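You operate a simulated robot arm through the tools that you are given. There is no shell and no other tool.

Carry out the task below with a simulated robot arm. There is one attempt and no reset: what you move stays moved.

## Task
Clamp cover 56 and brush its dust off with the wash tray's cleaner.
Fine: clamp before brushing; brush back on the ledge, tray lid shut; the cover stays clamped. What is to be rubbed or washed off counts as gone when no trace of it is left.

Only the result counts: the job must be done as asked and must still hold three seconds after the hand-in. Knocking over, shifting, dropping, spilling or breaking anything else fails it. Lids that push on must go on centred and level and be pressed home; caps that screw on are set level and turned clockwise until they are tight.

## Robot
A 6-joint arm with a two-finger parallel gripper, fixed in place. Base frame: the origin is on the floor under the middle of its stand, x ahead of it, y to its left, z up; the work surface is at about z = 840. Lengths are in mm, angles in degrees, forces in N, time in s.
It reaches about 1313 mm from its shoulder. Its first joint turns from -166.0 to 166.0 degrees. Payload 3.43 kg.
The tool frame sits at the grasp point between the pads (the TCP): z along the fingers, y along the line on which they close. The tips reach 34 mm beyond it. The gripper opens to 128 mm. The fingers are 24 mm wide and 12 mm thick; the gripper's body (48 by 130 mm) begins 96 mm behind the TCP.
Orientation is that of the tool frame in the base frame, as a unit quaternion [x, y, z, w]. With the fingers straight down and closing along the base's y, the tool's x points along the base's -x, its y along +y and its z along -z.

## Interface
- The arm moves only by the tool arm_command. Its argument "plan" is a list of rows, each a list of 3 entries, a list of its own where there are three numbers: the finger opening in mm, from 0 to 128, then the shift along the tool's x, y, z in mm, then the turn, a rotation vector about the tool's x, y, z in degrees. In form: [[jaw, [tx, ty, tz], [ax, ay, az]], ...]. A call has 1 to 20 rows; each row is the pose to reach, as a shift and turn from the pose commanded when the call began, along the tool's axes at that moment. Each row takes 0.2 s and may step no farther than 50 mm and 8.6 degrees from the row before; otherwise, or with a gripper value out of range, the whole call is refused. A pose out of reach is approached as far as the arm can. The call stops where the force on the tool passes 40 N (or 10 N more than at its start, if that is more) or the arm is blocked; 0.2 s more then pass. The fingers move at their own pace (about 153 mm/s each) and stop on an object; they squeeze with about 22 N. The grip force told is the motor's: it shows also when the fingers shut on nothing. Time passes only in rows, and 0.2 s behind the last, so rows that repeat a pose let the fingers close. The reply holds the time, the measured pose of the TCP, the force on the tool along the base axes, the opening and the grip force, in the units named above and with some noise, with the torque about the TCP (base axes, N m) and any sound that the robot's microphone picked up.
- Cameras (640 x 400 px; columns grow to the right, rows downward): "scene" is fixed at [49.8, -500.1, 1452.2]; the picture's right is [-0.13, -0.99, 0.00], its down [-0.79, 0.10, -0.61] and it looks along [0.60, -0.08, -0.80] (base axes); focal length 315 px, centre (320, 200). "wrist" rides on the gripper at [76, -11, -160] in the tool frame; the picture's right is [0.15, 0.99, 0.00], its down [-0.88, 0.13, -0.46] and it looks along [-0.45, 0.07, 0.89] (tool axes); focal length 234 px, centre (320, 200). There is no depth. A picture from a camera that has moved, and an enlarged one, comes with that camera's place and axes in the base frame and with its lens.
- snapshot(camera): a new picture of that camera. It takes no simulated time.
- inspect(camera, box): a new picture of the part [left, top, right, bottom] of that camera's present view, enlarged. It takes no simulated time.
- close_job(): hands the job in; it is judged then, once.

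Places have to be worked out from the pictures, the camera data and where the tool is seen. Open the gripper and draw the arm clear of the work before you hand the job in, unless the task says otherwise.

The tools are called after "Call:" by a JSON object that holds its "method" and its "body". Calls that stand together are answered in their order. arm_command: Moves the arm, as the interface text tells. Its arguments: {"type":"object","properties":{"plan":{"type":"array","items":{"type":"array"}}},"required":["plan"]} The other tools are called the same way: snapshot (camera) takes a picture; inspect (camera, box) takes an enlarged picture of a part of a camera's view; close_job () hands the job in.

At the start:

```text
time: 0.0
ee_pos: [377.2, -569.3, 1091.0]
tcp_rot: [0.001, 1.0, -0.001, 0.001]
wrist_force: [-0.1, -0.8, -0.1]
ft_torque: [0.03, 0.03, 0.02]
grip_width: 127.8
gripper_force: 0.0
```

scene: 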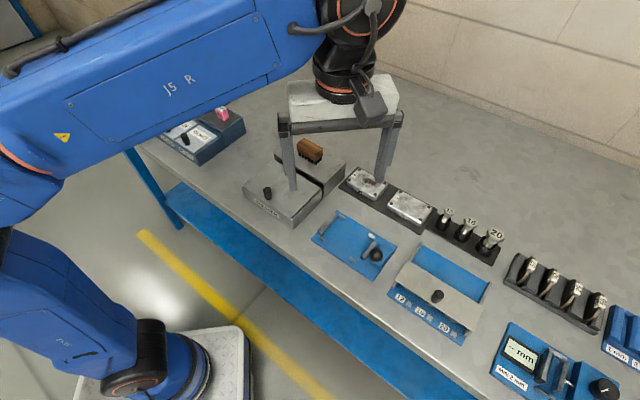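
wrist: 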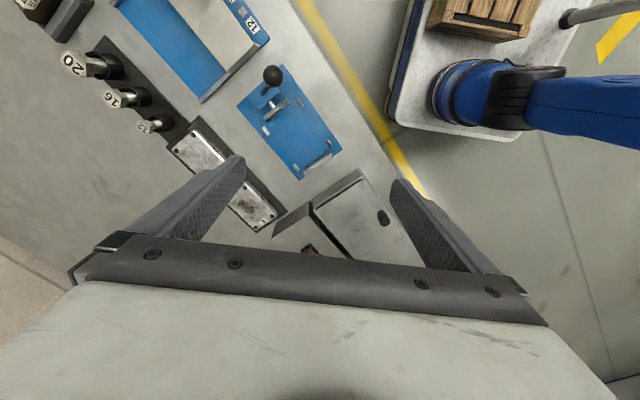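

I start by looking closer at the scene to identify the cover, the clamp, the wash tray and the brush.

Call:
{"method": "inspect", "body": {"camera": "scene", "box": [230, 110, 430, 235]}}

Call:
{"method": "inspect", "body": {"camera": "scene", "box": [290, 190, 450, 290]}}

Call:
{"method": "inspect", "body": {"camera": "scene", "box": [130, 90, 290, 190]}}

Call:
{"method": "inspect", "body": {"camera": "scene", "box": [380, 200, 640, 400]}}

Call:
{"method": "inspect", "body": {"camera": "wrist", "box": [160, 60, 420, 270]}}

```text
3.20 times, centred on (330, 172) of scene
camera zoom: at [49.8, -500.1, 1452.2], right [-0.13, -0.99, 0.0], down [-0.79, 0.1, -0.61], along [0.6, -0.08, -0.8], focal length 1009 px, centre (288, 288)
```

zoom: 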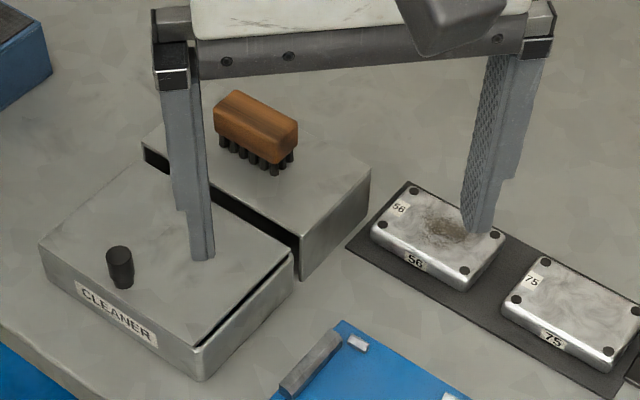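

```text
4.00 times, centred on (370, 240) of scene
camera zoom: at [49.8, -500.1, 1452.2], right [-0.13, -0.99, 0.0], down [-0.79, 0.1, -0.61], along [0.6, -0.08, -0.8], focal length 1261 px, centre (120, 40)
```

zoom: 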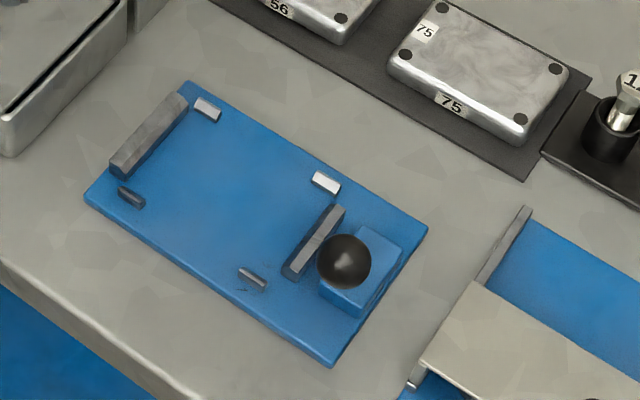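

```text
4.00 times, centred on (210, 140) of scene
camera zoom: at [49.8, -500.1, 1452.2], right [-0.13, -0.99, 0.0], down [-0.79, 0.1, -0.61], along [0.6, -0.08, -0.8], focal length 1261 px, centre (760, 440)
```

zoom: 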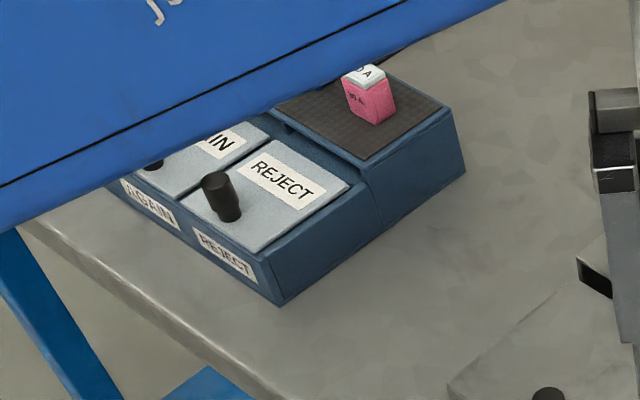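

```text
2.00 times, centred on (510, 300) of scene
camera zoom: at [49.8, -500.1, 1452.2], right [-0.13, -0.99, 0.0], down [-0.79, 0.1, -0.61], along [0.6, -0.08, -0.8], focal length 630 px, centre (-60, 0)
```

zoom: 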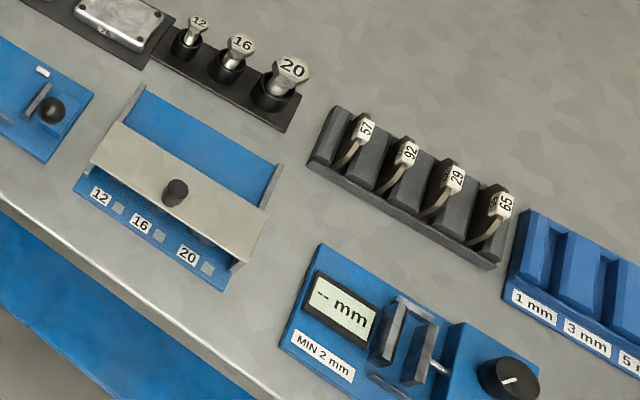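

```text
1.90 times, centred on (290, 165) of wrist
camera zoom: at [301.2, -579.4, 1251.9], right [-0.15, 0.99, 0.0], down [0.88, 0.13, 0.46], along [0.45, 0.07, -0.89], focal length 446 px, centre (377, 267)
```

zoom: 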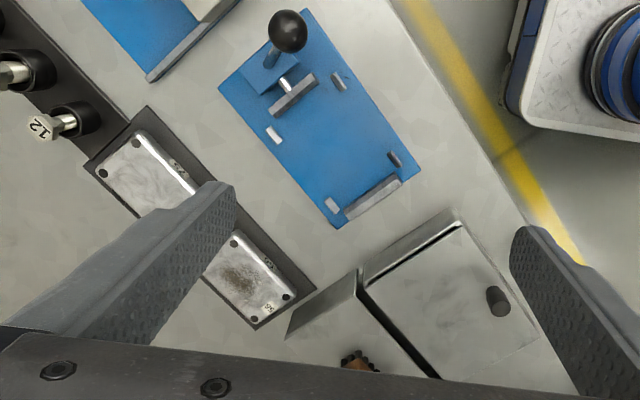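

The scene shows cover 56 (dusty) on a dark strip, the wash tray with a CLEANER lid and brush, and a small blue clamp with a ball handle. I look at each with more magnification.

Call:
{"method": "inspect", "body": {"camera": "scene", "box": [305, 205, 401, 285]}}

Call:
{"method": "inspect", "body": {"camera": "wrist", "box": [230, 55, 350, 185]}}

Call:
{"method": "inspect", "body": {"camera": "scene", "box": [235, 130, 355, 235]}}

Call:
{"method": "inspect", "body": {"camera": "scene", "box": [335, 160, 440, 230]}}

```text
5.00 times, centred on (353, 245) of scene
camera zoom: at [49.8, -500.1, 1452.2], right [-0.13, -0.99, 0.0], down [-0.79, 0.1, -0.61], along [0.6, -0.08, -0.8], focal length 1576 px, centre (155, -25)
```

zoom: 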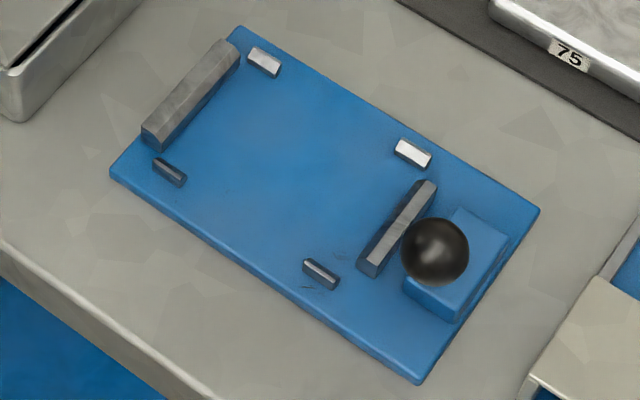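

```text
3.08 times, centred on (290, 120) of wrist
camera zoom: at [301.2, -579.4, 1251.9], right [-0.15, 0.99, 0.0], down [0.88, 0.13, 0.46], along [0.45, 0.07, -0.89], focal length 720 px, centre (412, 446)
```

zoom: 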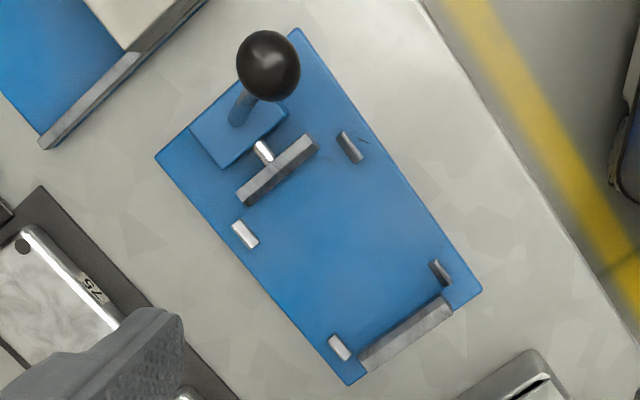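

```text
3.81 times, centred on (295, 182) of scene
camera zoom: at [49.8, -500.1, 1452.2], right [-0.13, -0.99, 0.0], down [-0.79, 0.1, -0.61], along [0.6, -0.08, -0.8], focal length 1201 px, centre (415, 267)
```

zoom: 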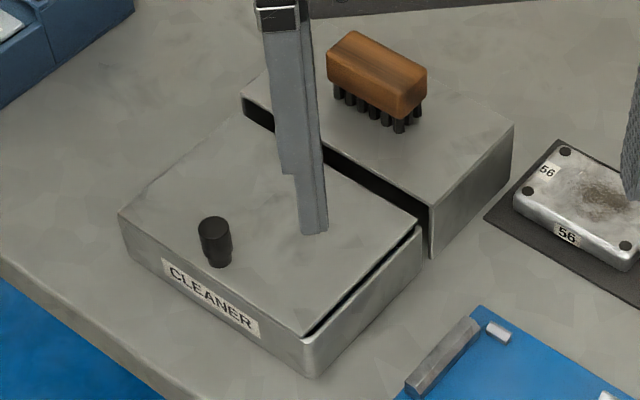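

```text
5.71 times, centred on (388, 195) of scene
camera zoom: at [49.8, -500.1, 1452.2], right [-0.13, -0.99, 0.0], down [-0.79, 0.1, -0.61], along [0.6, -0.08, -0.8], focal length 1801 px, centre (-66, 229)
```

zoom: 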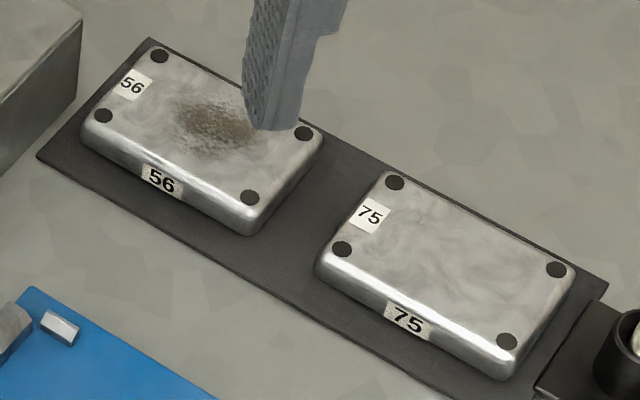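

The ball of the clamp handle triangulates to about (306, -638, 922), with its stem rooted in the blue block near (330, -657, 880). I zoom further into the lever mechanism and the jaws from both cameras.

Call:
{"method": "inspect", "body": {"camera": "wrist", "box": [260, 60, 308, 90]}}

Call:
{"method": "inspect", "body": {"camera": "wrist", "box": [250, 80, 346, 140]}}

Call:
{"method": "inspect", "body": {"camera": "scene", "box": [355, 235, 411, 270]}}

Call:
{"method": "inspect", "body": {"camera": "wrist", "box": [290, 130, 354, 190]}}

```text
13.33 times, centred on (284, 75) of wrist
camera zoom: at [301.2, -579.4, 1251.9], right [-0.15, 0.99, 0.0], down [0.88, 0.13, 0.46], along [0.45, 0.07, -0.89], focal length 3122 px, centre (800, 1867)
```

zoom: 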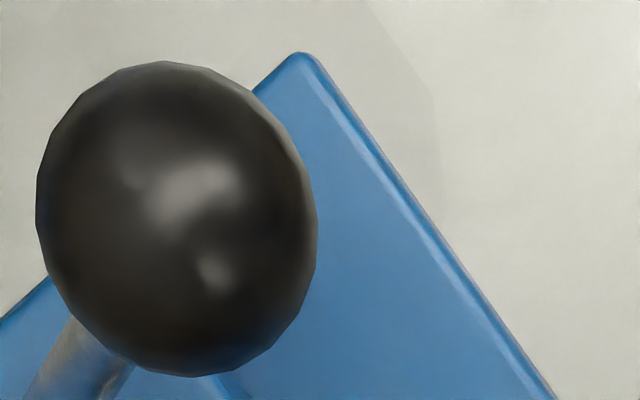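

```text
6.67 times, centred on (298, 110) of wrist
camera zoom: at [301.2, -579.4, 1251.9], right [-0.15, 0.99, 0.0], down [0.88, 0.13, 0.46], along [0.45, 0.07, -0.89], focal length 1561 px, centre (467, 800)
```

zoom: 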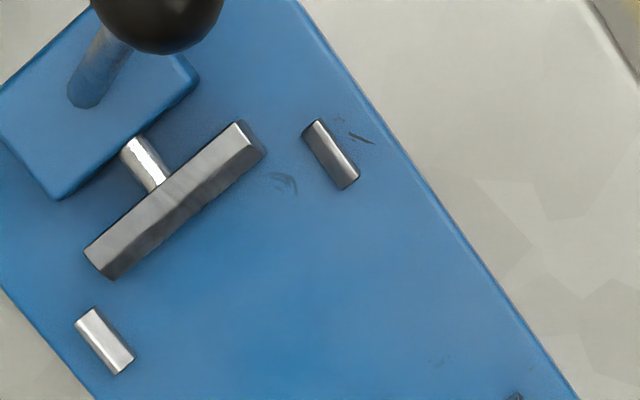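

```text
11.43 times, centred on (383, 252) of scene
camera zoom: at [49.8, -500.1, 1452.2], right [-0.13, -0.99, 0.0], down [-0.79, 0.1, -0.61], along [0.6, -0.08, -0.8], focal length 3602 px, centre (-400, -400)
```

zoom: 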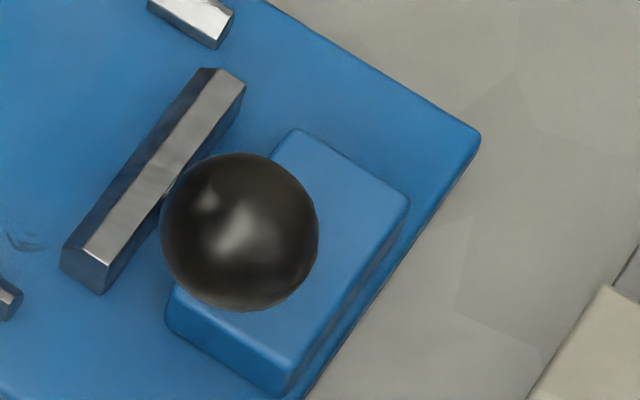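

```text
6.67 times, centred on (322, 160) of wrist
camera zoom: at [301.2, -579.4, 1251.9], right [-0.15, 0.99, 0.0], down [0.88, 0.13, 0.46], along [0.45, 0.07, -0.89], focal length 1561 px, centre (307, 467)
```

zoom: 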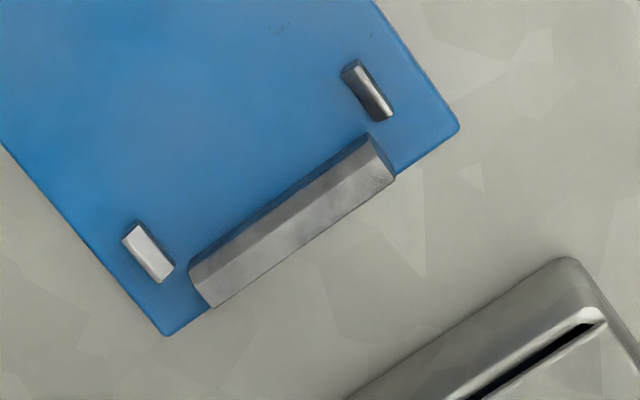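

The lever leans about 30° toward the front of the table and the ball is about 26 mm across. The table is turned by about 44.5°, so I turn the gripper to close across the cover's short side and move above cover 56, estimated at about (532, -679), to look from there.

Call:
{"method": "arm_command", "body": {"plan": [[128, [-22, -16, 10], [0, 0, -6.4]], [128, [-44, -32, 20], [0, 0, -12.7]], [128, [-66, -48, 30], [0, 0, -19.1]], [128, [-88, -63, 40], [0, 0, -25.4]], [128, [-110, -79, 50], [0, 0, -31.8]], [128, [-132, -95, 60], [0, 0, -38.1]], [128, [-155, -110, 71], [0, 0, -44.5]], [128, [-155, -110, 91], [0, 0, -44.5]]]}}

Call:
{"method": "snapshot", "body": {"camera": "wrist"}}

Call:
{"method": "snapshot", "body": {"camera": "scene"}}

```text
time: 1.8
ee_pos: [532.5, -680.4, 999.4]
tcp_rot: [-0.379, 0.926, -0.001, 0.0]
wrist_force: [0.0, -0.3, 0.1]
ft_torque: [0.02, -0.01, -0.01]
grip_width: 128.1
gripper_force: 0.1
```

```text
taken
camera wrist: at [486.0, -739.9, 1161.0], right [-0.8, 0.6, 0.0], down [0.54, 0.71, 0.46], along [0.28, 0.36, -0.89], focal length 234 px, centre (320, 200)
```

wrist: 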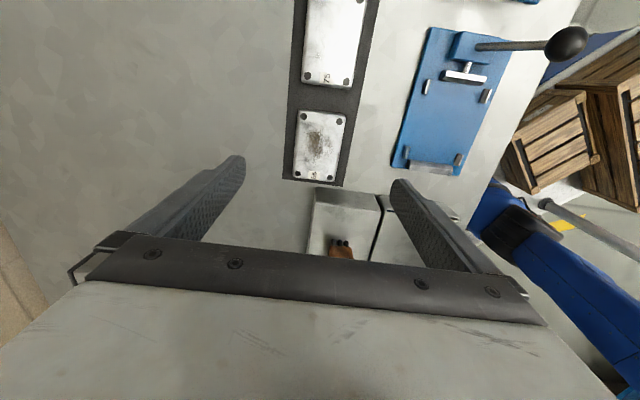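

```text
taken
```

scene: 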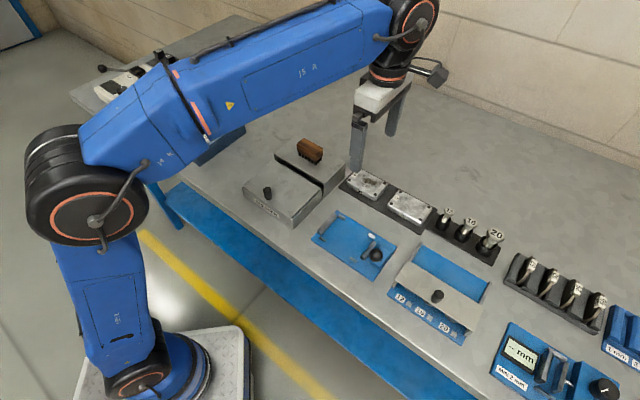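

The cover sits very nearly under the gripper centre in the wrist view. I zoom in to measure its centre, angle and size.

Call:
{"method": "inspect", "body": {"camera": "wrist", "box": [272, 95, 368, 195]}}

Call:
{"method": "inspect", "body": {"camera": "wrist", "box": [384, 15, 512, 185]}}

Call:
{"method": "inspect", "body": {"camera": "scene", "box": [235, 120, 363, 235]}}

Call:
{"method": "inspect", "body": {"camera": "wrist", "box": [290, 180, 480, 280]}}

```text
4.00 times, centred on (320, 145) of wrist
camera zoom: at [486.0, -739.9, 1161.0], right [-0.8, 0.6, 0.0], down [0.54, 0.71, 0.46], along [0.28, 0.36, -0.89], focal length 937 px, centre (320, 420)
```

zoom: 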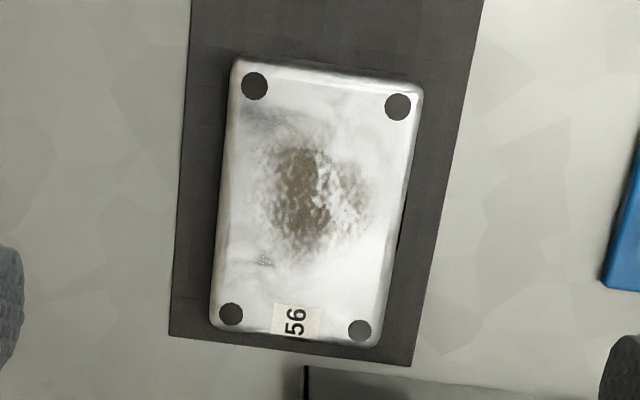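

```text
2.35 times, centred on (448, 100) of wrist
camera zoom: at [486.0, -739.9, 1161.0], right [-0.8, 0.6, 0.0], down [0.54, 0.71, 0.46], along [0.28, 0.36, -0.89], focal length 551 px, centre (19, 435)
```

zoom: 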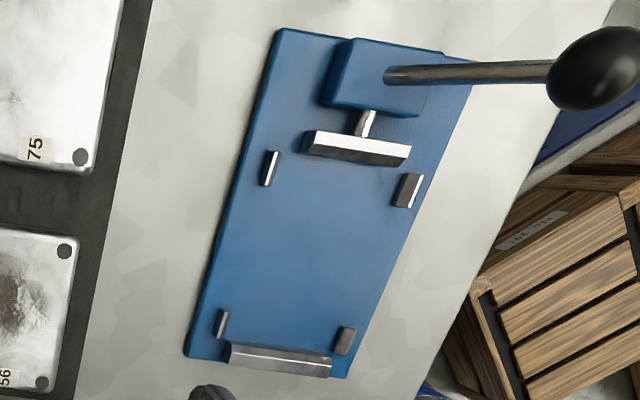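

```text
3.48 times, centred on (299, 178) of scene
camera zoom: at [49.8, -500.1, 1452.2], right [-0.13, -0.99, 0.0], down [-0.79, 0.1, -0.61], along [0.6, -0.08, -0.8], focal length 1096 px, centre (393, 278)
```

zoom: 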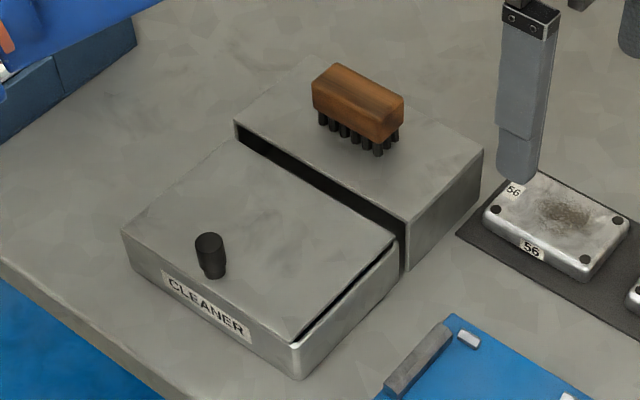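

```text
3.37 times, centred on (385, 230) of wrist
camera zoom: at [486.0, -739.9, 1161.0], right [-0.8, 0.6, 0.0], down [0.54, 0.71, 0.46], along [0.28, 0.36, -0.89], focal length 789 px, centre (101, 99)
```

zoom: 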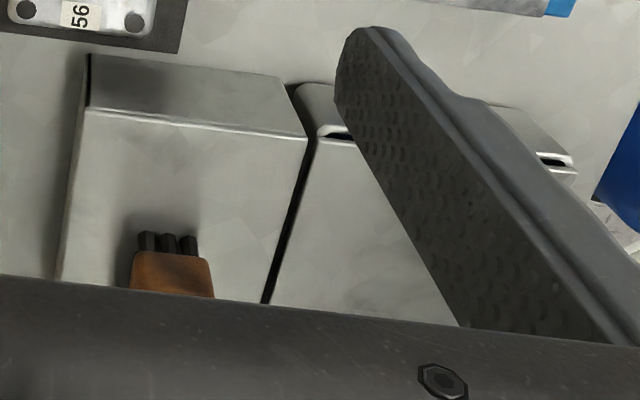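

I zoom strongly on the tray lid's edges and knob to understand how it opens, and on the brush.

Call:
{"method": "inspect", "body": {"camera": "scene", "box": [305, 185, 355, 232]}}

Call:
{"method": "inspect", "body": {"camera": "scene", "box": [240, 160, 300, 225]}}

Call:
{"method": "inspect", "body": {"camera": "scene", "box": [285, 130, 335, 165]}}

Call:
{"method": "inspect", "body": {"camera": "scene", "box": [270, 130, 370, 200]}}

```text
8.51 times, centred on (330, 208) of scene
camera zoom: at [49.8, -500.1, 1452.2], right [-0.13, -0.99, 0.0], down [-0.79, 0.1, -0.61], along [0.6, -0.08, -0.8], focal length 2682 px, centre (235, 128)
```

zoom: 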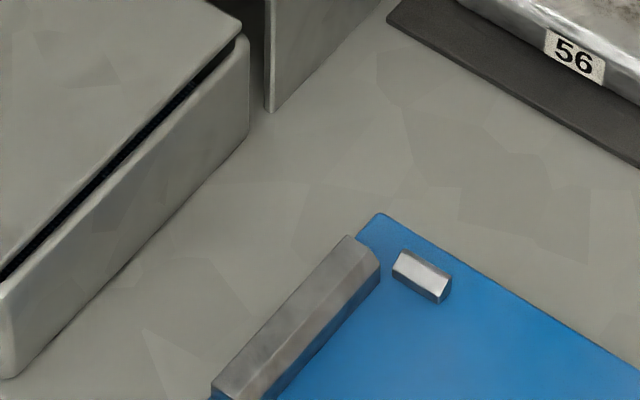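

```text
6.15 times, centred on (270, 192) of scene
camera zoom: at [49.8, -500.1, 1452.2], right [-0.13, -0.99, 0.0], down [-0.79, 0.1, -0.61], along [0.6, -0.08, -0.8], focal length 1940 px, centre (628, 246)
```

zoom: 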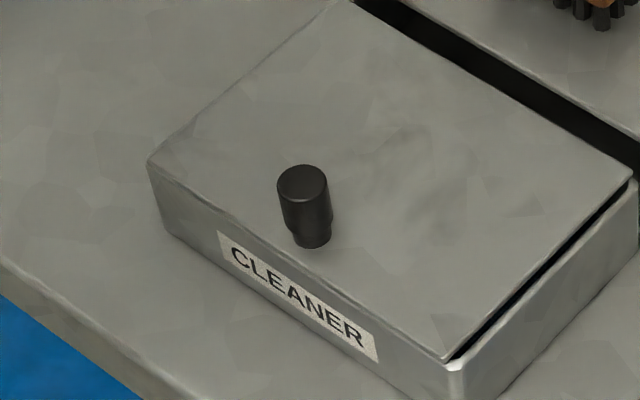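

```text
11.43 times, centred on (310, 148) of scene
camera zoom: at [49.8, -500.1, 1452.2], right [-0.13, -0.99, 0.0], down [-0.79, 0.1, -0.61], along [0.6, -0.08, -0.8], focal length 3602 px, centre (434, 800)
```

zoom: 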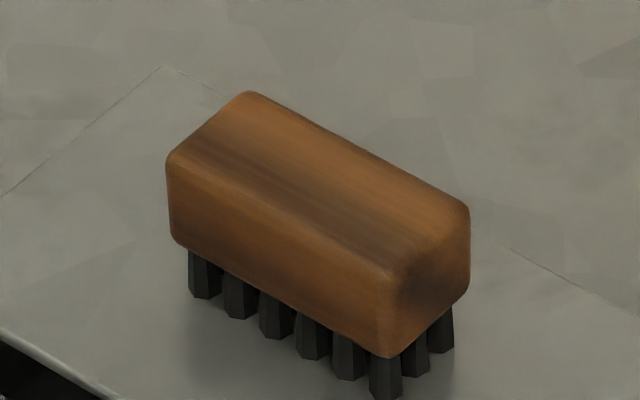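

```text
5.71 times, centred on (320, 165) of scene
camera zoom: at [49.8, -500.1, 1452.2], right [-0.13, -0.99, 0.0], down [-0.79, 0.1, -0.61], along [0.6, -0.08, -0.8], focal length 1801 px, centre (320, 400)
```

zoom: 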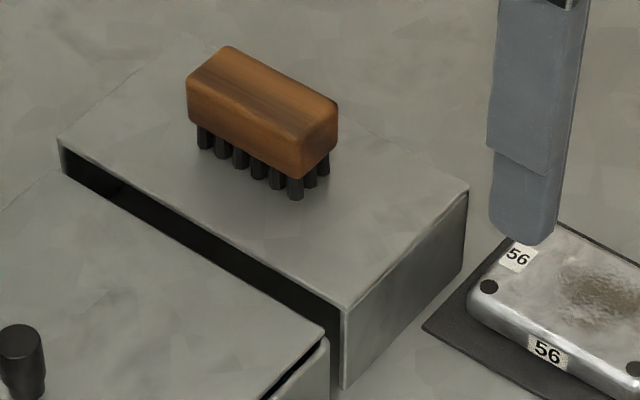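

The lid appears to slide back under the hollow ledge by its knob; I'll deal with that after clamping. Now I measure the clamp's jaws and locating pins from this viewpoint.

Call:
{"method": "inspect", "body": {"camera": "wrist", "box": [386, 130, 466, 180]}}

Call:
{"method": "inspect", "body": {"camera": "wrist", "box": [412, 20, 508, 110]}}

Call:
{"method": "inspect", "body": {"camera": "scene", "box": [308, 205, 372, 245]}}

Call:
{"method": "inspect", "body": {"camera": "scene", "box": [345, 228, 409, 268]}}

```text
8.00 times, centred on (426, 155) of wrist
camera zoom: at [486.0, -739.9, 1161.0], right [-0.8, 0.6, 0.0], down [0.54, 0.71, 0.46], along [0.28, 0.36, -0.89], focal length 1873 px, centre (-528, 560)
```

zoom: 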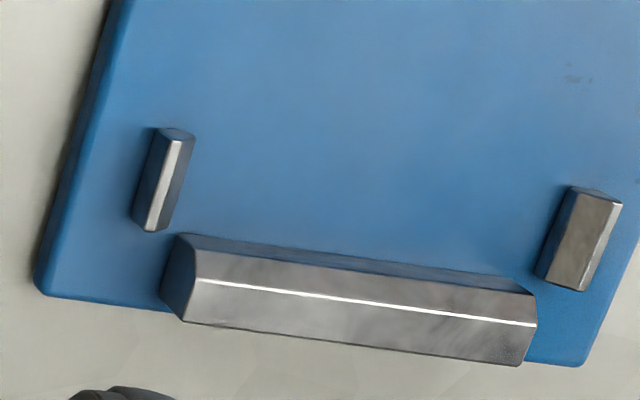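

```text
4.44 times, centred on (460, 65) of wrist
camera zoom: at [486.0, -739.9, 1161.0], right [-0.8, 0.6, 0.0], down [0.54, 0.71, 0.46], along [0.28, 0.36, -0.89], focal length 1041 px, centre (-302, 800)
```

zoom: 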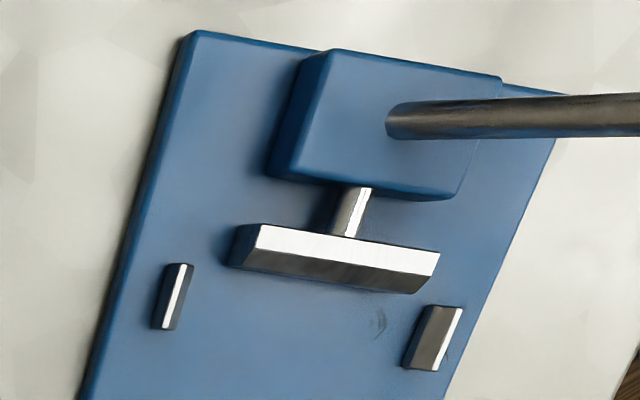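

```text
10.00 times, centred on (340, 225) of scene
camera zoom: at [49.8, -500.1, 1452.2], right [-0.13, -0.99, 0.0], down [-0.79, 0.1, -0.61], along [0.6, -0.08, -0.8], focal length 3152 px, centre (120, -50)
```

zoom: 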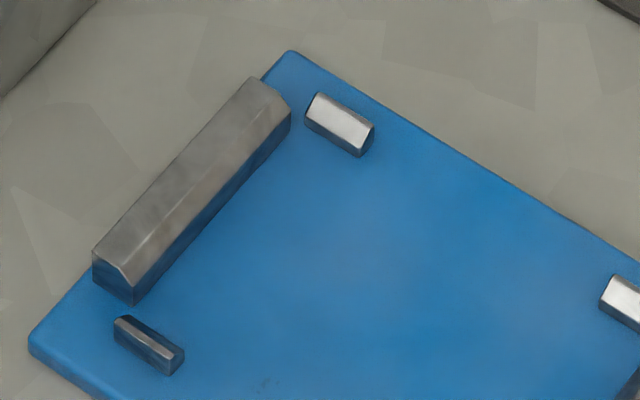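

```text
10.00 times, centred on (377, 248) of scene
camera zoom: at [49.8, -500.1, 1452.2], right [-0.13, -0.99, 0.0], down [-0.79, 0.1, -0.61], along [0.6, -0.08, -0.8], focal length 3152 px, centre (-250, -280)
```

zoom: 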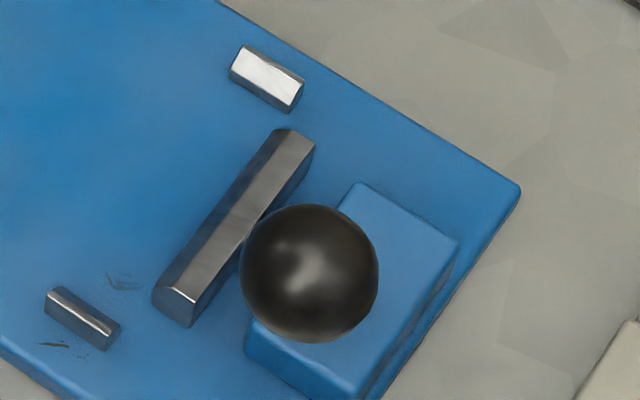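

Cover 56 measures about 85×57 mm and is centred within 2 mm of the tool axis; the clamp gap is about 99 mm with its middle about 155 mm to the tool's +y. I descend most of the way over the cover and look again.

Call:
{"method": "arm_command", "body": {"plan": [[128, [-1, -1.8, 25], [0, 0, 0]], [128, [-1, -1.8, 50], [0, 0, 0]], [128, [-1, -1.8, 75], [0, 0, 0]], [128, [-1, -1.8, 92], [0, 0, 0]]]}}

Call:
{"method": "snapshot", "body": {"camera": "wrist"}}

Call:
{"method": "inspect", "body": {"camera": "scene", "box": [320, 140, 420, 220]}}

```text
time: 2.8
ee_pos: [534.0, -678.9, 908.1]
tcp_rot: [-0.378, 0.926, -0.001, 0.0]
wrist_force: [-0.1, 0.1, 0.6]
ft_torque: [-0.03, 0.0, 0.01]
grip_width: 128.1
gripper_force: 0.0
```

```text
taken
camera wrist: at [486.8, -740.0, 1069.2], right [-0.8, 0.6, 0.0], down [0.54, 0.71, 0.46], along [0.28, 0.36, -0.89], focal length 234 px, centre (320, 200)
```

wrist: 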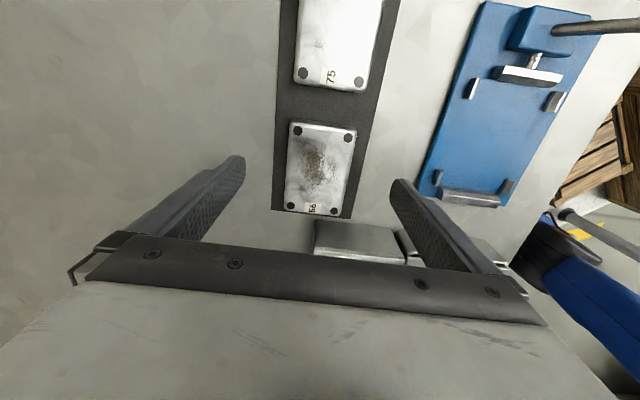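

```text
5.00 times, centred on (370, 180) of scene
camera zoom: at [49.8, -500.1, 1452.2], right [-0.13, -0.99, 0.0], down [-0.79, 0.1, -0.61], along [0.6, -0.08, -0.8], focal length 1576 px, centre (70, 300)
```

zoom: 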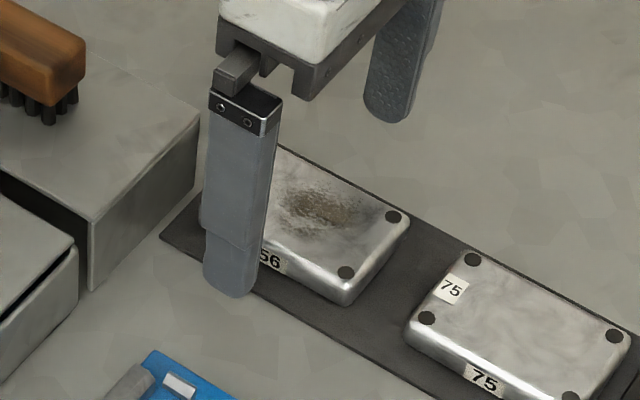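

The cover is centred to within about 1 mm. I descend so the tips come just above the mat and close on the cover's long sides.

Call:
{"method": "arm_command", "body": {"plan": [[128, [0, -1, 13], [0, 0, 0]], [128, [0, -1, 26], [0, 0, 0]], [128, [0, -1, 26], [0, 0, 0]], [40, [0, -1, 26], [0, 0, 0]], [40, [0, -1, 26], [0, 0, 0]], [40, [0, -1, 26], [0, 0, 0]]]}}

Call:
{"method": "inspect", "body": {"camera": "scene", "box": [320, 140, 420, 220]}}

Call:
{"method": "snapshot", "body": {"camera": "wrist"}}

```text
time: 4.2
ee_pos: [533.7, -680.6, 882.1]
tcp_rot: [-0.378, 0.926, -0.001, 0.001]
wrist_force: [-1.0, 0.1, -0.8]
ft_torque: [-0.03, 0.01, 0.01]
grip_width: 59.5
gripper_force: 21.9
```

```text
5.00 times, centred on (370, 180) of scene
camera zoom: at [49.8, -500.1, 1452.2], right [-0.13, -0.99, 0.0], down [-0.79, 0.1, -0.61], along [0.6, -0.08, -0.8], focal length 1576 px, centre (70, 300)
```

zoom: 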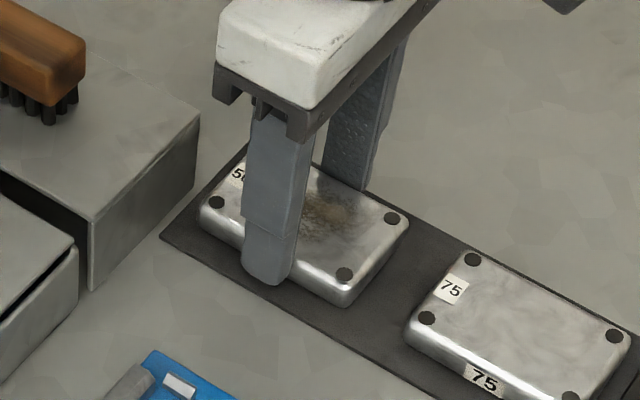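

```text
taken
camera wrist: at [487.7, -740.7, 1043.3], right [-0.8, 0.6, 0.0], down [0.54, 0.71, 0.46], along [0.28, 0.36, -0.89], focal length 234 px, centre (320, 200)
```

wrist: 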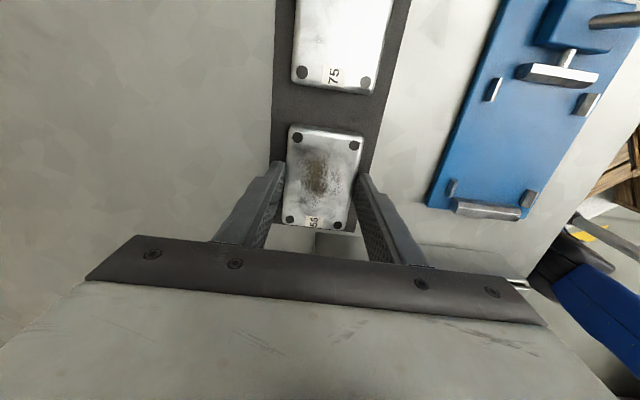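

The cover is gripped (59.5 mm wide). I lift it 80 mm and carry it above the clamp, then check alignment.

Call:
{"method": "arm_command", "body": {"plan": [[40, [0, 0, -15], [0, 0, 0]], [40, [0, 0, -40], [0, 0, 0]], [40, [0, 0, -80], [0, 0, 0]], [40, [11, 38, -80], [0, 0, 0]], [40, [22, 78, -80], [0, 0, 0]], [40, [34, 118, -80], [0, 0, 0]], [40, [45, 156, -80], [0, 0, 0]], [40, [45, 156, -80], [0, 0, 0]]]}}

Call:
{"method": "snapshot", "body": {"camera": "wrist"}}

Call:
{"method": "snapshot", "body": {"camera": "scene"}}

Call:
{"method": "inspect", "body": {"camera": "scene", "box": [290, 160, 430, 290]}}

```text
time: 6.0
ee_pos: [394.9, -599.5, 962.3]
tcp_rot: [-0.38, 0.925, -0.001, 0.0]
wrist_force: [0.7, 0.1, 0.1]
ft_torque: [0.01, -0.02, -0.01]
grip_width: 40.0
gripper_force: 0.0
```

```text
taken
camera wrist: at [347.7, -660.4, 1124.8], right [-0.8, 0.6, 0.0], down [0.54, 0.71, 0.46], along [0.28, 0.36, -0.89], focal length 234 px, centre (320, 200)
```

wrist: 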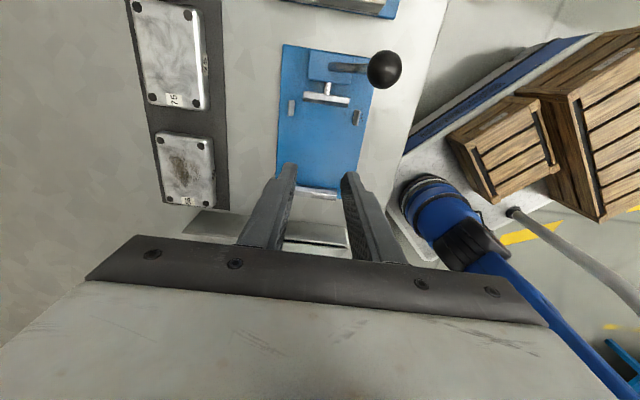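

```text
taken
```

scene: 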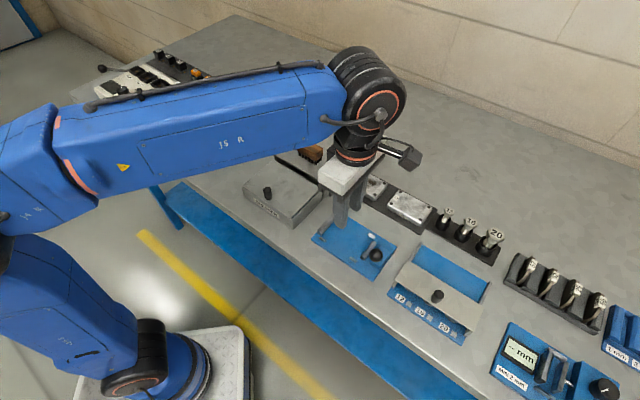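

```text
3.08 times, centred on (360, 225) of scene
camera zoom: at [49.8, -500.1, 1452.2], right [-0.13, -0.99, 0.0], down [-0.79, 0.1, -0.61], along [0.6, -0.08, -0.8], focal length 970 px, centre (197, 123)
```

zoom: 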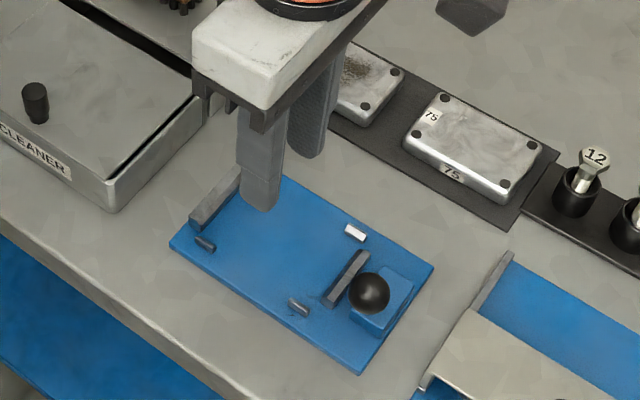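

The grip slipped (opening read 40), and the cover stayed behind on the mat. I check where it is now and how high its sides are.

Call:
{"method": "inspect", "body": {"camera": "scene", "box": [350, 160, 440, 220]}}

Call:
{"method": "inspect", "body": {"camera": "wrist", "box": [130, 110, 250, 220]}}

```text
6.67 times, centred on (395, 190) of scene
camera zoom: at [49.8, -500.1, 1452.2], right [-0.13, -0.99, 0.0], down [-0.79, 0.1, -0.61], along [0.6, -0.08, -0.8], focal length 2101 px, centre (-180, 267)
```

zoom: 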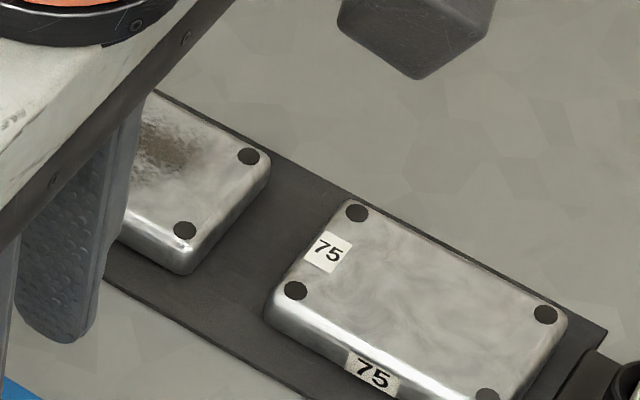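

```text
3.64 times, centred on (190, 165) of wrist
camera zoom: at [347.7, -660.4, 1124.8], right [-0.8, 0.6, 0.0], down [0.54, 0.71, 0.46], along [0.28, 0.36, -0.89], focal length 852 px, centre (793, 327)
```

zoom: 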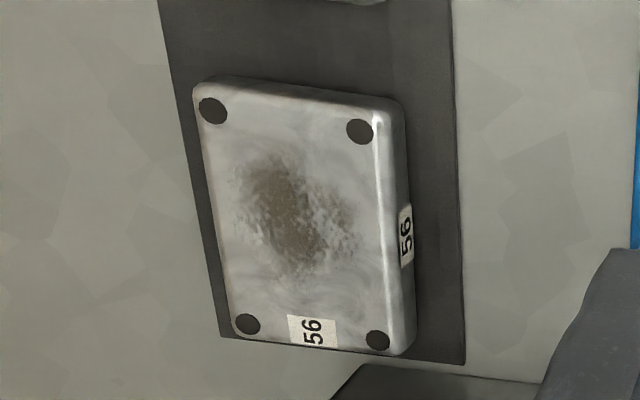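

The cover only slid a little on the mat and is still flat; the grip was probably too shallow, on its rounded edge. I go back above it with jaws open to re-measure and will grip deeper and lift slower.

Call:
{"method": "arm_command", "body": {"plan": [[60, [-11, -39, 0], [0, 0, 0]], [90, [-22, -78, 0], [0, 0, 0]], [110, [-34, -117, 0], [0, 0, 0]], [128, [-45, -158, 0], [0, 0, 0]], [128, [-45, -158, 0], [0, 0, 0]]]}}

Call:
{"method": "inspect", "body": {"camera": "wrist", "box": [256, 90, 384, 230]}}

Call:
{"method": "inspect", "body": {"camera": "scene", "box": [330, 160, 410, 210]}}

```text
time: 7.2
ee_pos: [539.1, -680.4, 963.2]
tcp_rot: [-0.378, 0.926, -0.001, 0.0]
wrist_force: [-0.3, -0.4, -0.6]
ft_torque: [-0.01, -0.02, -0.05]
grip_width: 128.2
gripper_force: 0.0
```

```text
2.86 times, centred on (320, 160) of wrist
camera zoom: at [491.7, -741.2, 1124.0], right [-0.8, 0.6, 0.0], down [0.54, 0.71, 0.46], along [0.28, 0.36, -0.89], focal length 669 px, centre (320, 314)
```

zoom: 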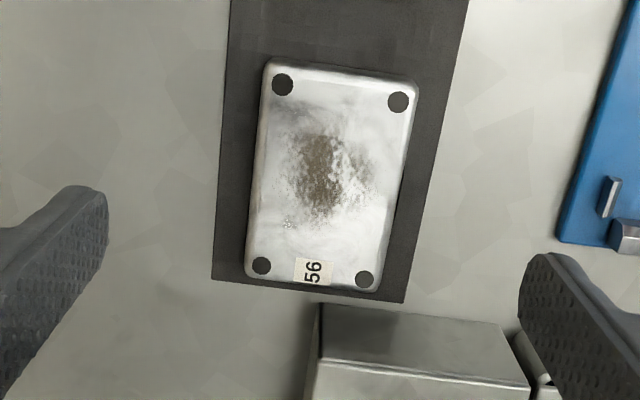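

```text
8.00 times, centred on (370, 185) of scene
camera zoom: at [49.8, -500.1, 1452.2], right [-0.13, -0.99, 0.0], down [-0.79, 0.1, -0.61], along [0.6, -0.08, -0.8], focal length 2521 px, centre (-80, 320)
```

zoom: 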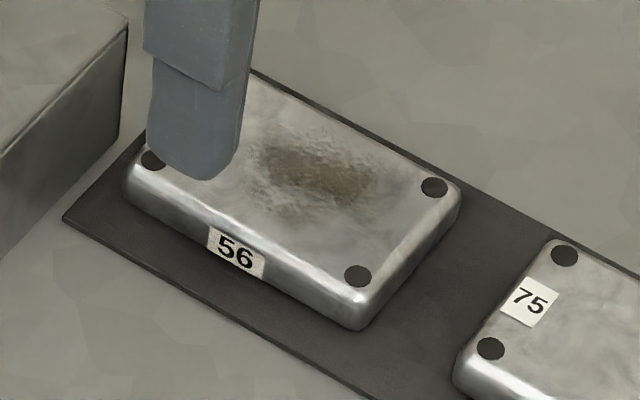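

The cover is now 3.6 mm off in tool y and unrotated. I descend again with that correction, going a few mm deeper in small steps while watching the force.

Call:
{"method": "arm_command", "body": {"plan": [[128, [0, 3.6, 25], [0, 0, 0]], [128, [0, 3.6, 50], [0, 0, 0]], [128, [0, 3.6, 75], [0, 0, 0]], [128, [0, 3.6, 82], [0, 0, 0]], [128, [0, 3.6, 82], [0, 0, 0]]]}}

Call:
{"method": "inspect", "body": {"camera": "scene", "box": [330, 150, 410, 215]}}

```text
time: 8.4
ee_pos: [534.6, -678.6, 882.0]
tcp_rot: [-0.378, 0.926, 0.0, 0.001]
wrist_force: [-0.3, -0.3, 0.9]
ft_torque: [0.01, 0.0, 0.01]
grip_width: 128.0
gripper_force: 0.0
```

```text
6.15 times, centred on (370, 182) of scene
camera zoom: at [49.8, -500.1, 1452.2], right [-0.13, -0.99, 0.0], down [-0.79, 0.1, -0.61], along [0.6, -0.08, -0.8], focal length 1940 px, centre (12, 308)
```

zoom: 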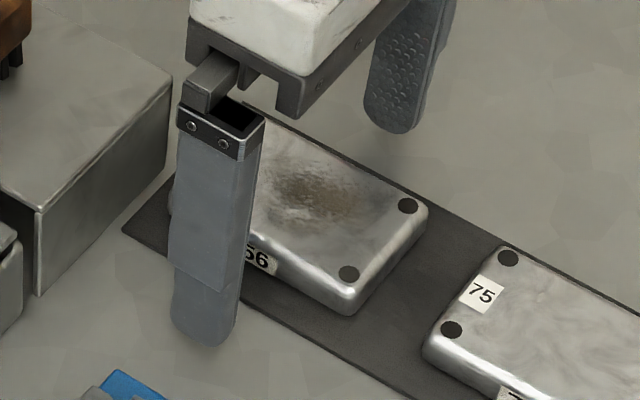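

No contact yet at 882. I go 3 mm deeper slowly, then close fully-commanded (jaw 0) and wait for the squeeze to settle before a slow lift test.

Call:
{"method": "arm_command", "body": {"plan": [[128, [-1, -0.5, 1], [0, 0, 0]], [128, [-1, -0.5, 2], [0, 0, 0]], [128, [-1, -0.5, 3], [0, 0, 0]], [128, [-1, -0.5, 3], [0, 0, 0]]]}}

```text
time: 9.4
ee_pos: [535.5, -678.8, 877.3]
tcp_rot: [-0.378, 0.926, -0.001, 0.0]
wrist_force: [0.0, 0.3, -0.2]
ft_torque: [0.01, -0.03, 0.01]
grip_width: 128.0
gripper_force: 0.1
```

Tips are at about 843–845 with still no contact. I close here and lift only 6 mm slowly to test the hold.

Call:
{"method": "arm_command", "body": {"plan": [[20, [0, 0, 0], [0, 0, 0]], [20, [0, 0, 0], [0, 0, 0]], [20, [0, 0, 0], [0, 0, 0]], [20, [0, 0, 0], [0, 0, 0]], [20, [0, 0, -1], [0, 0, 0]], [20, [0, 0, -2], [0, 0, 0]], [20, [0, 0, -4], [0, 0, 0]], [20, [0, 0, -6], [0, 0, 0]]]}}

Call:
{"method": "inspect", "body": {"camera": "scene", "box": [330, 150, 410, 215]}}

Call:
{"method": "inspect", "body": {"camera": "wrist", "box": [256, 110, 384, 240]}}

```text
time: 11.2
ee_pos: [535.8, -677.4, 883.0]
tcp_rot: [-0.379, 0.926, 0.0, 0.001]
wrist_force: [-0.2, -0.1, -2.0]
ft_torque: [0.01, -0.02, 0.0]
grip_width: 59.6
gripper_force: 21.9
```

```text
6.15 times, centred on (370, 182) of scene
camera zoom: at [49.8, -500.1, 1452.2], right [-0.13, -0.99, 0.0], down [-0.79, 0.1, -0.61], along [0.6, -0.08, -0.8], focal length 1940 px, centre (12, 308)
```

zoom: 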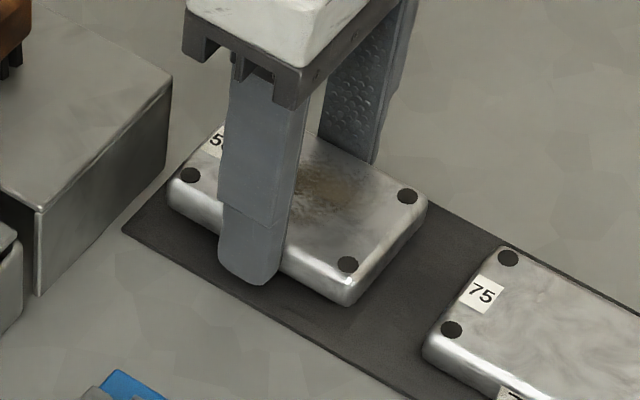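

```text
3.08 times, centred on (320, 175) of wrist
camera zoom: at [489.3, -739.1, 1044.3], right [-0.8, 0.6, 0.0], down [0.54, 0.71, 0.46], along [0.28, 0.36, -0.89], focal length 720 px, centre (320, 277)
```

zoom: 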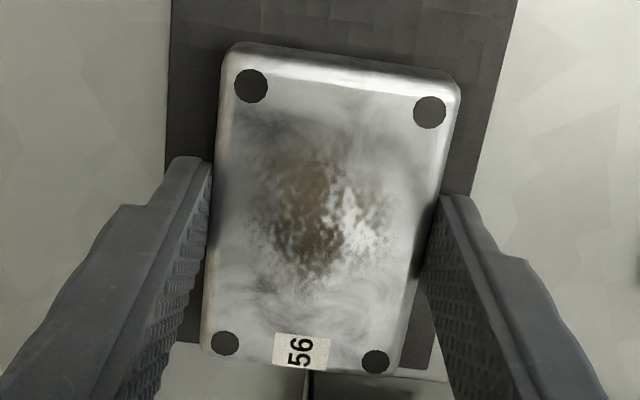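

The cover is now held (−2 N on the wrist, visibly lifted). I lift slowly further and carry it gently above the clamp for an alignment check.

Call:
{"method": "arm_command", "body": {"plan": [[20, [0, 0, -8], [0, 0, 0]], [20, [0, 0, -20], [0, 0, 0]], [20, [0, 0, -34], [0, 0, 0]], [20, [0, 0, -48], [0, 0, 0]], [20, [0, 0, -57], [0, 0, 0]], [20, [4, 12, -57], [0, 0, 0]], [20, [10, 32, -57], [0, 0, 0]], [20, [17, 54, -57], [0, 0, 0]], [20, [24, 76, -57], [0, 0, 0]], [20, [31, 98, -57], [0, 0, 0]], [20, [38, 120, -57], [0, 0, 0]], [20, [44, 140, -57], [0, 0, 0]], [20, [48, 152, -57], [0, 0, 0]], [20, [49.6, 157.2, -57], [0, 0, 0]], [20, [49.6, 157.2, -57], [0, 0, 0]]]}}

Call:
{"method": "snapshot", "body": {"camera": "wrist"}}

Call:
{"method": "inspect", "body": {"camera": "scene", "box": [300, 180, 412, 290]}}

Call:
{"method": "inspect", "body": {"camera": "wrist", "box": [240, 30, 400, 230]}}

```text
time: 14.4
ee_pos: [389.6, -601.5, 940.9]
tcp_rot: [-0.378, 0.926, -0.001, 0.0]
wrist_force: [-0.2, -0.5, -1.5]
ft_torque: [0.0, 0.0, 0.03]
grip_width: 59.8
gripper_force: 22.0
```

```text
taken
camera wrist: at [343.1, -662.1, 1101.4], right [-0.8, 0.6, 0.0], down [0.54, 0.71, 0.46], along [0.28, 0.36, -0.89], focal length 234 px, centre (320, 200)
```

wrist: 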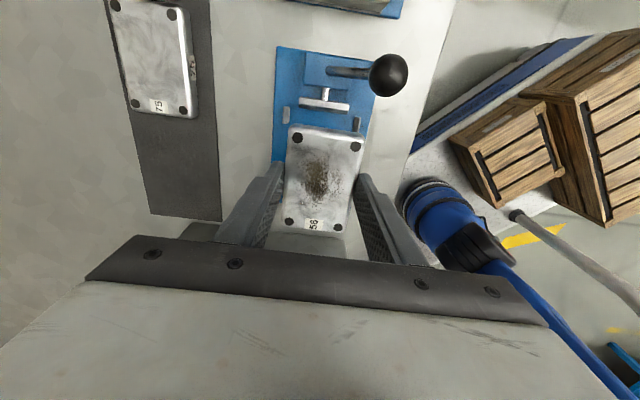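

```text
3.64 times, centred on (356, 235) of scene
camera zoom: at [49.8, -500.1, 1452.2], right [-0.13, -0.99, 0.0], down [-0.79, 0.1, -0.61], along [0.6, -0.08, -0.8], focal length 1146 px, centre (189, 73)
```

zoom: 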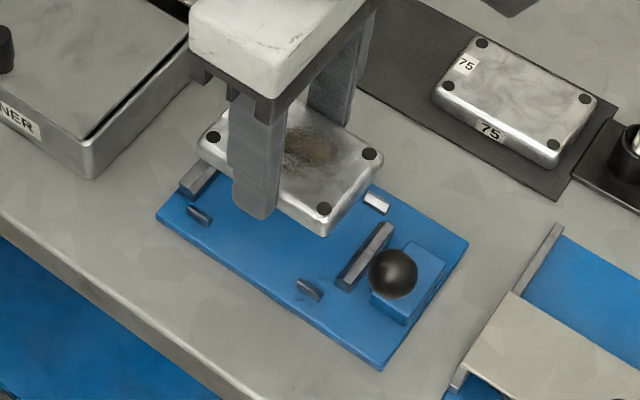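

```text
2.00 times, centred on (320, 130) of wrist
camera zoom: at [343.1, -662.1, 1101.4], right [-0.8, 0.6, 0.0], down [0.54, 0.71, 0.46], along [0.28, 0.36, -0.89], focal length 468 px, centre (320, 340)
```

zoom: 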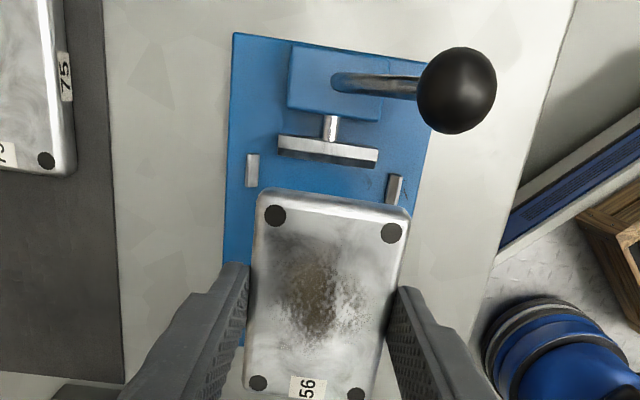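

The cover is held above the clamp; by the pins it should go about 3 mm toward the tool's −y. I zoom in on the pins and jaw to confirm this before lowering.

Call:
{"method": "inspect", "body": {"camera": "wrist", "box": [274, 85, 370, 145]}}

Call:
{"method": "inspect", "body": {"camera": "scene", "box": [335, 215, 399, 265]}}

Call:
{"method": "inspect", "body": {"camera": "scene", "box": [310, 205, 374, 255]}}

```text
6.67 times, centred on (322, 115) of wrist
camera zoom: at [343.1, -662.1, 1101.4], right [-0.8, 0.6, 0.0], down [0.54, 0.71, 0.46], along [0.28, 0.36, -0.89], focal length 1561 px, centre (307, 767)
```

zoom: 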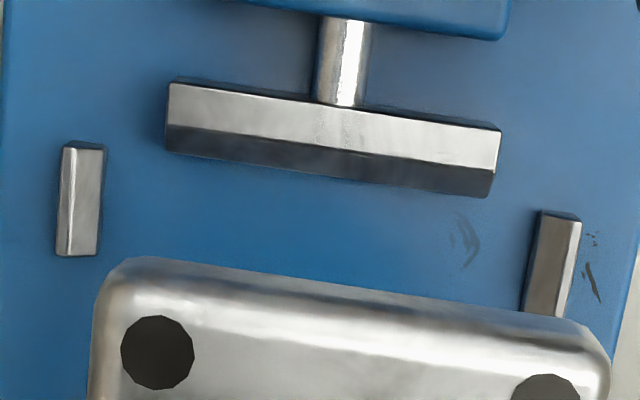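

```text
8.00 times, centred on (367, 240) of scene
camera zoom: at [49.8, -500.1, 1452.2], right [-0.13, -0.99, 0.0], down [-0.79, 0.1, -0.61], along [0.6, -0.08, -0.8], focal length 2521 px, centre (-56, -120)
```

zoom: 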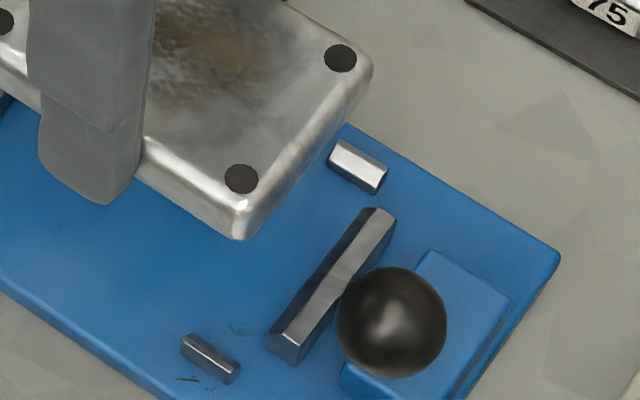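

```text
8.00 times, centred on (342, 230) of scene
camera zoom: at [49.8, -500.1, 1452.2], right [-0.13, -0.99, 0.0], down [-0.79, 0.1, -0.61], along [0.6, -0.08, -0.8], focal length 2521 px, centre (144, -40)
```

zoom: 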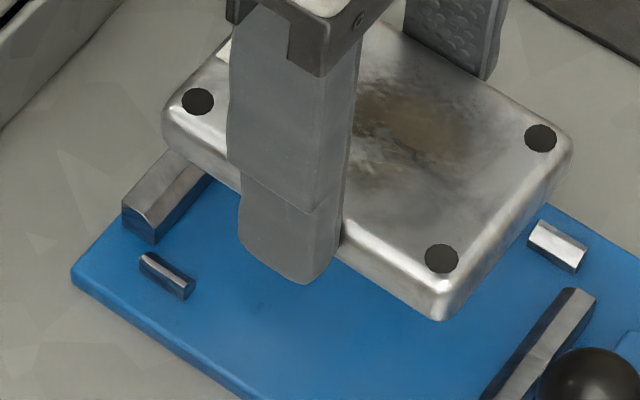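

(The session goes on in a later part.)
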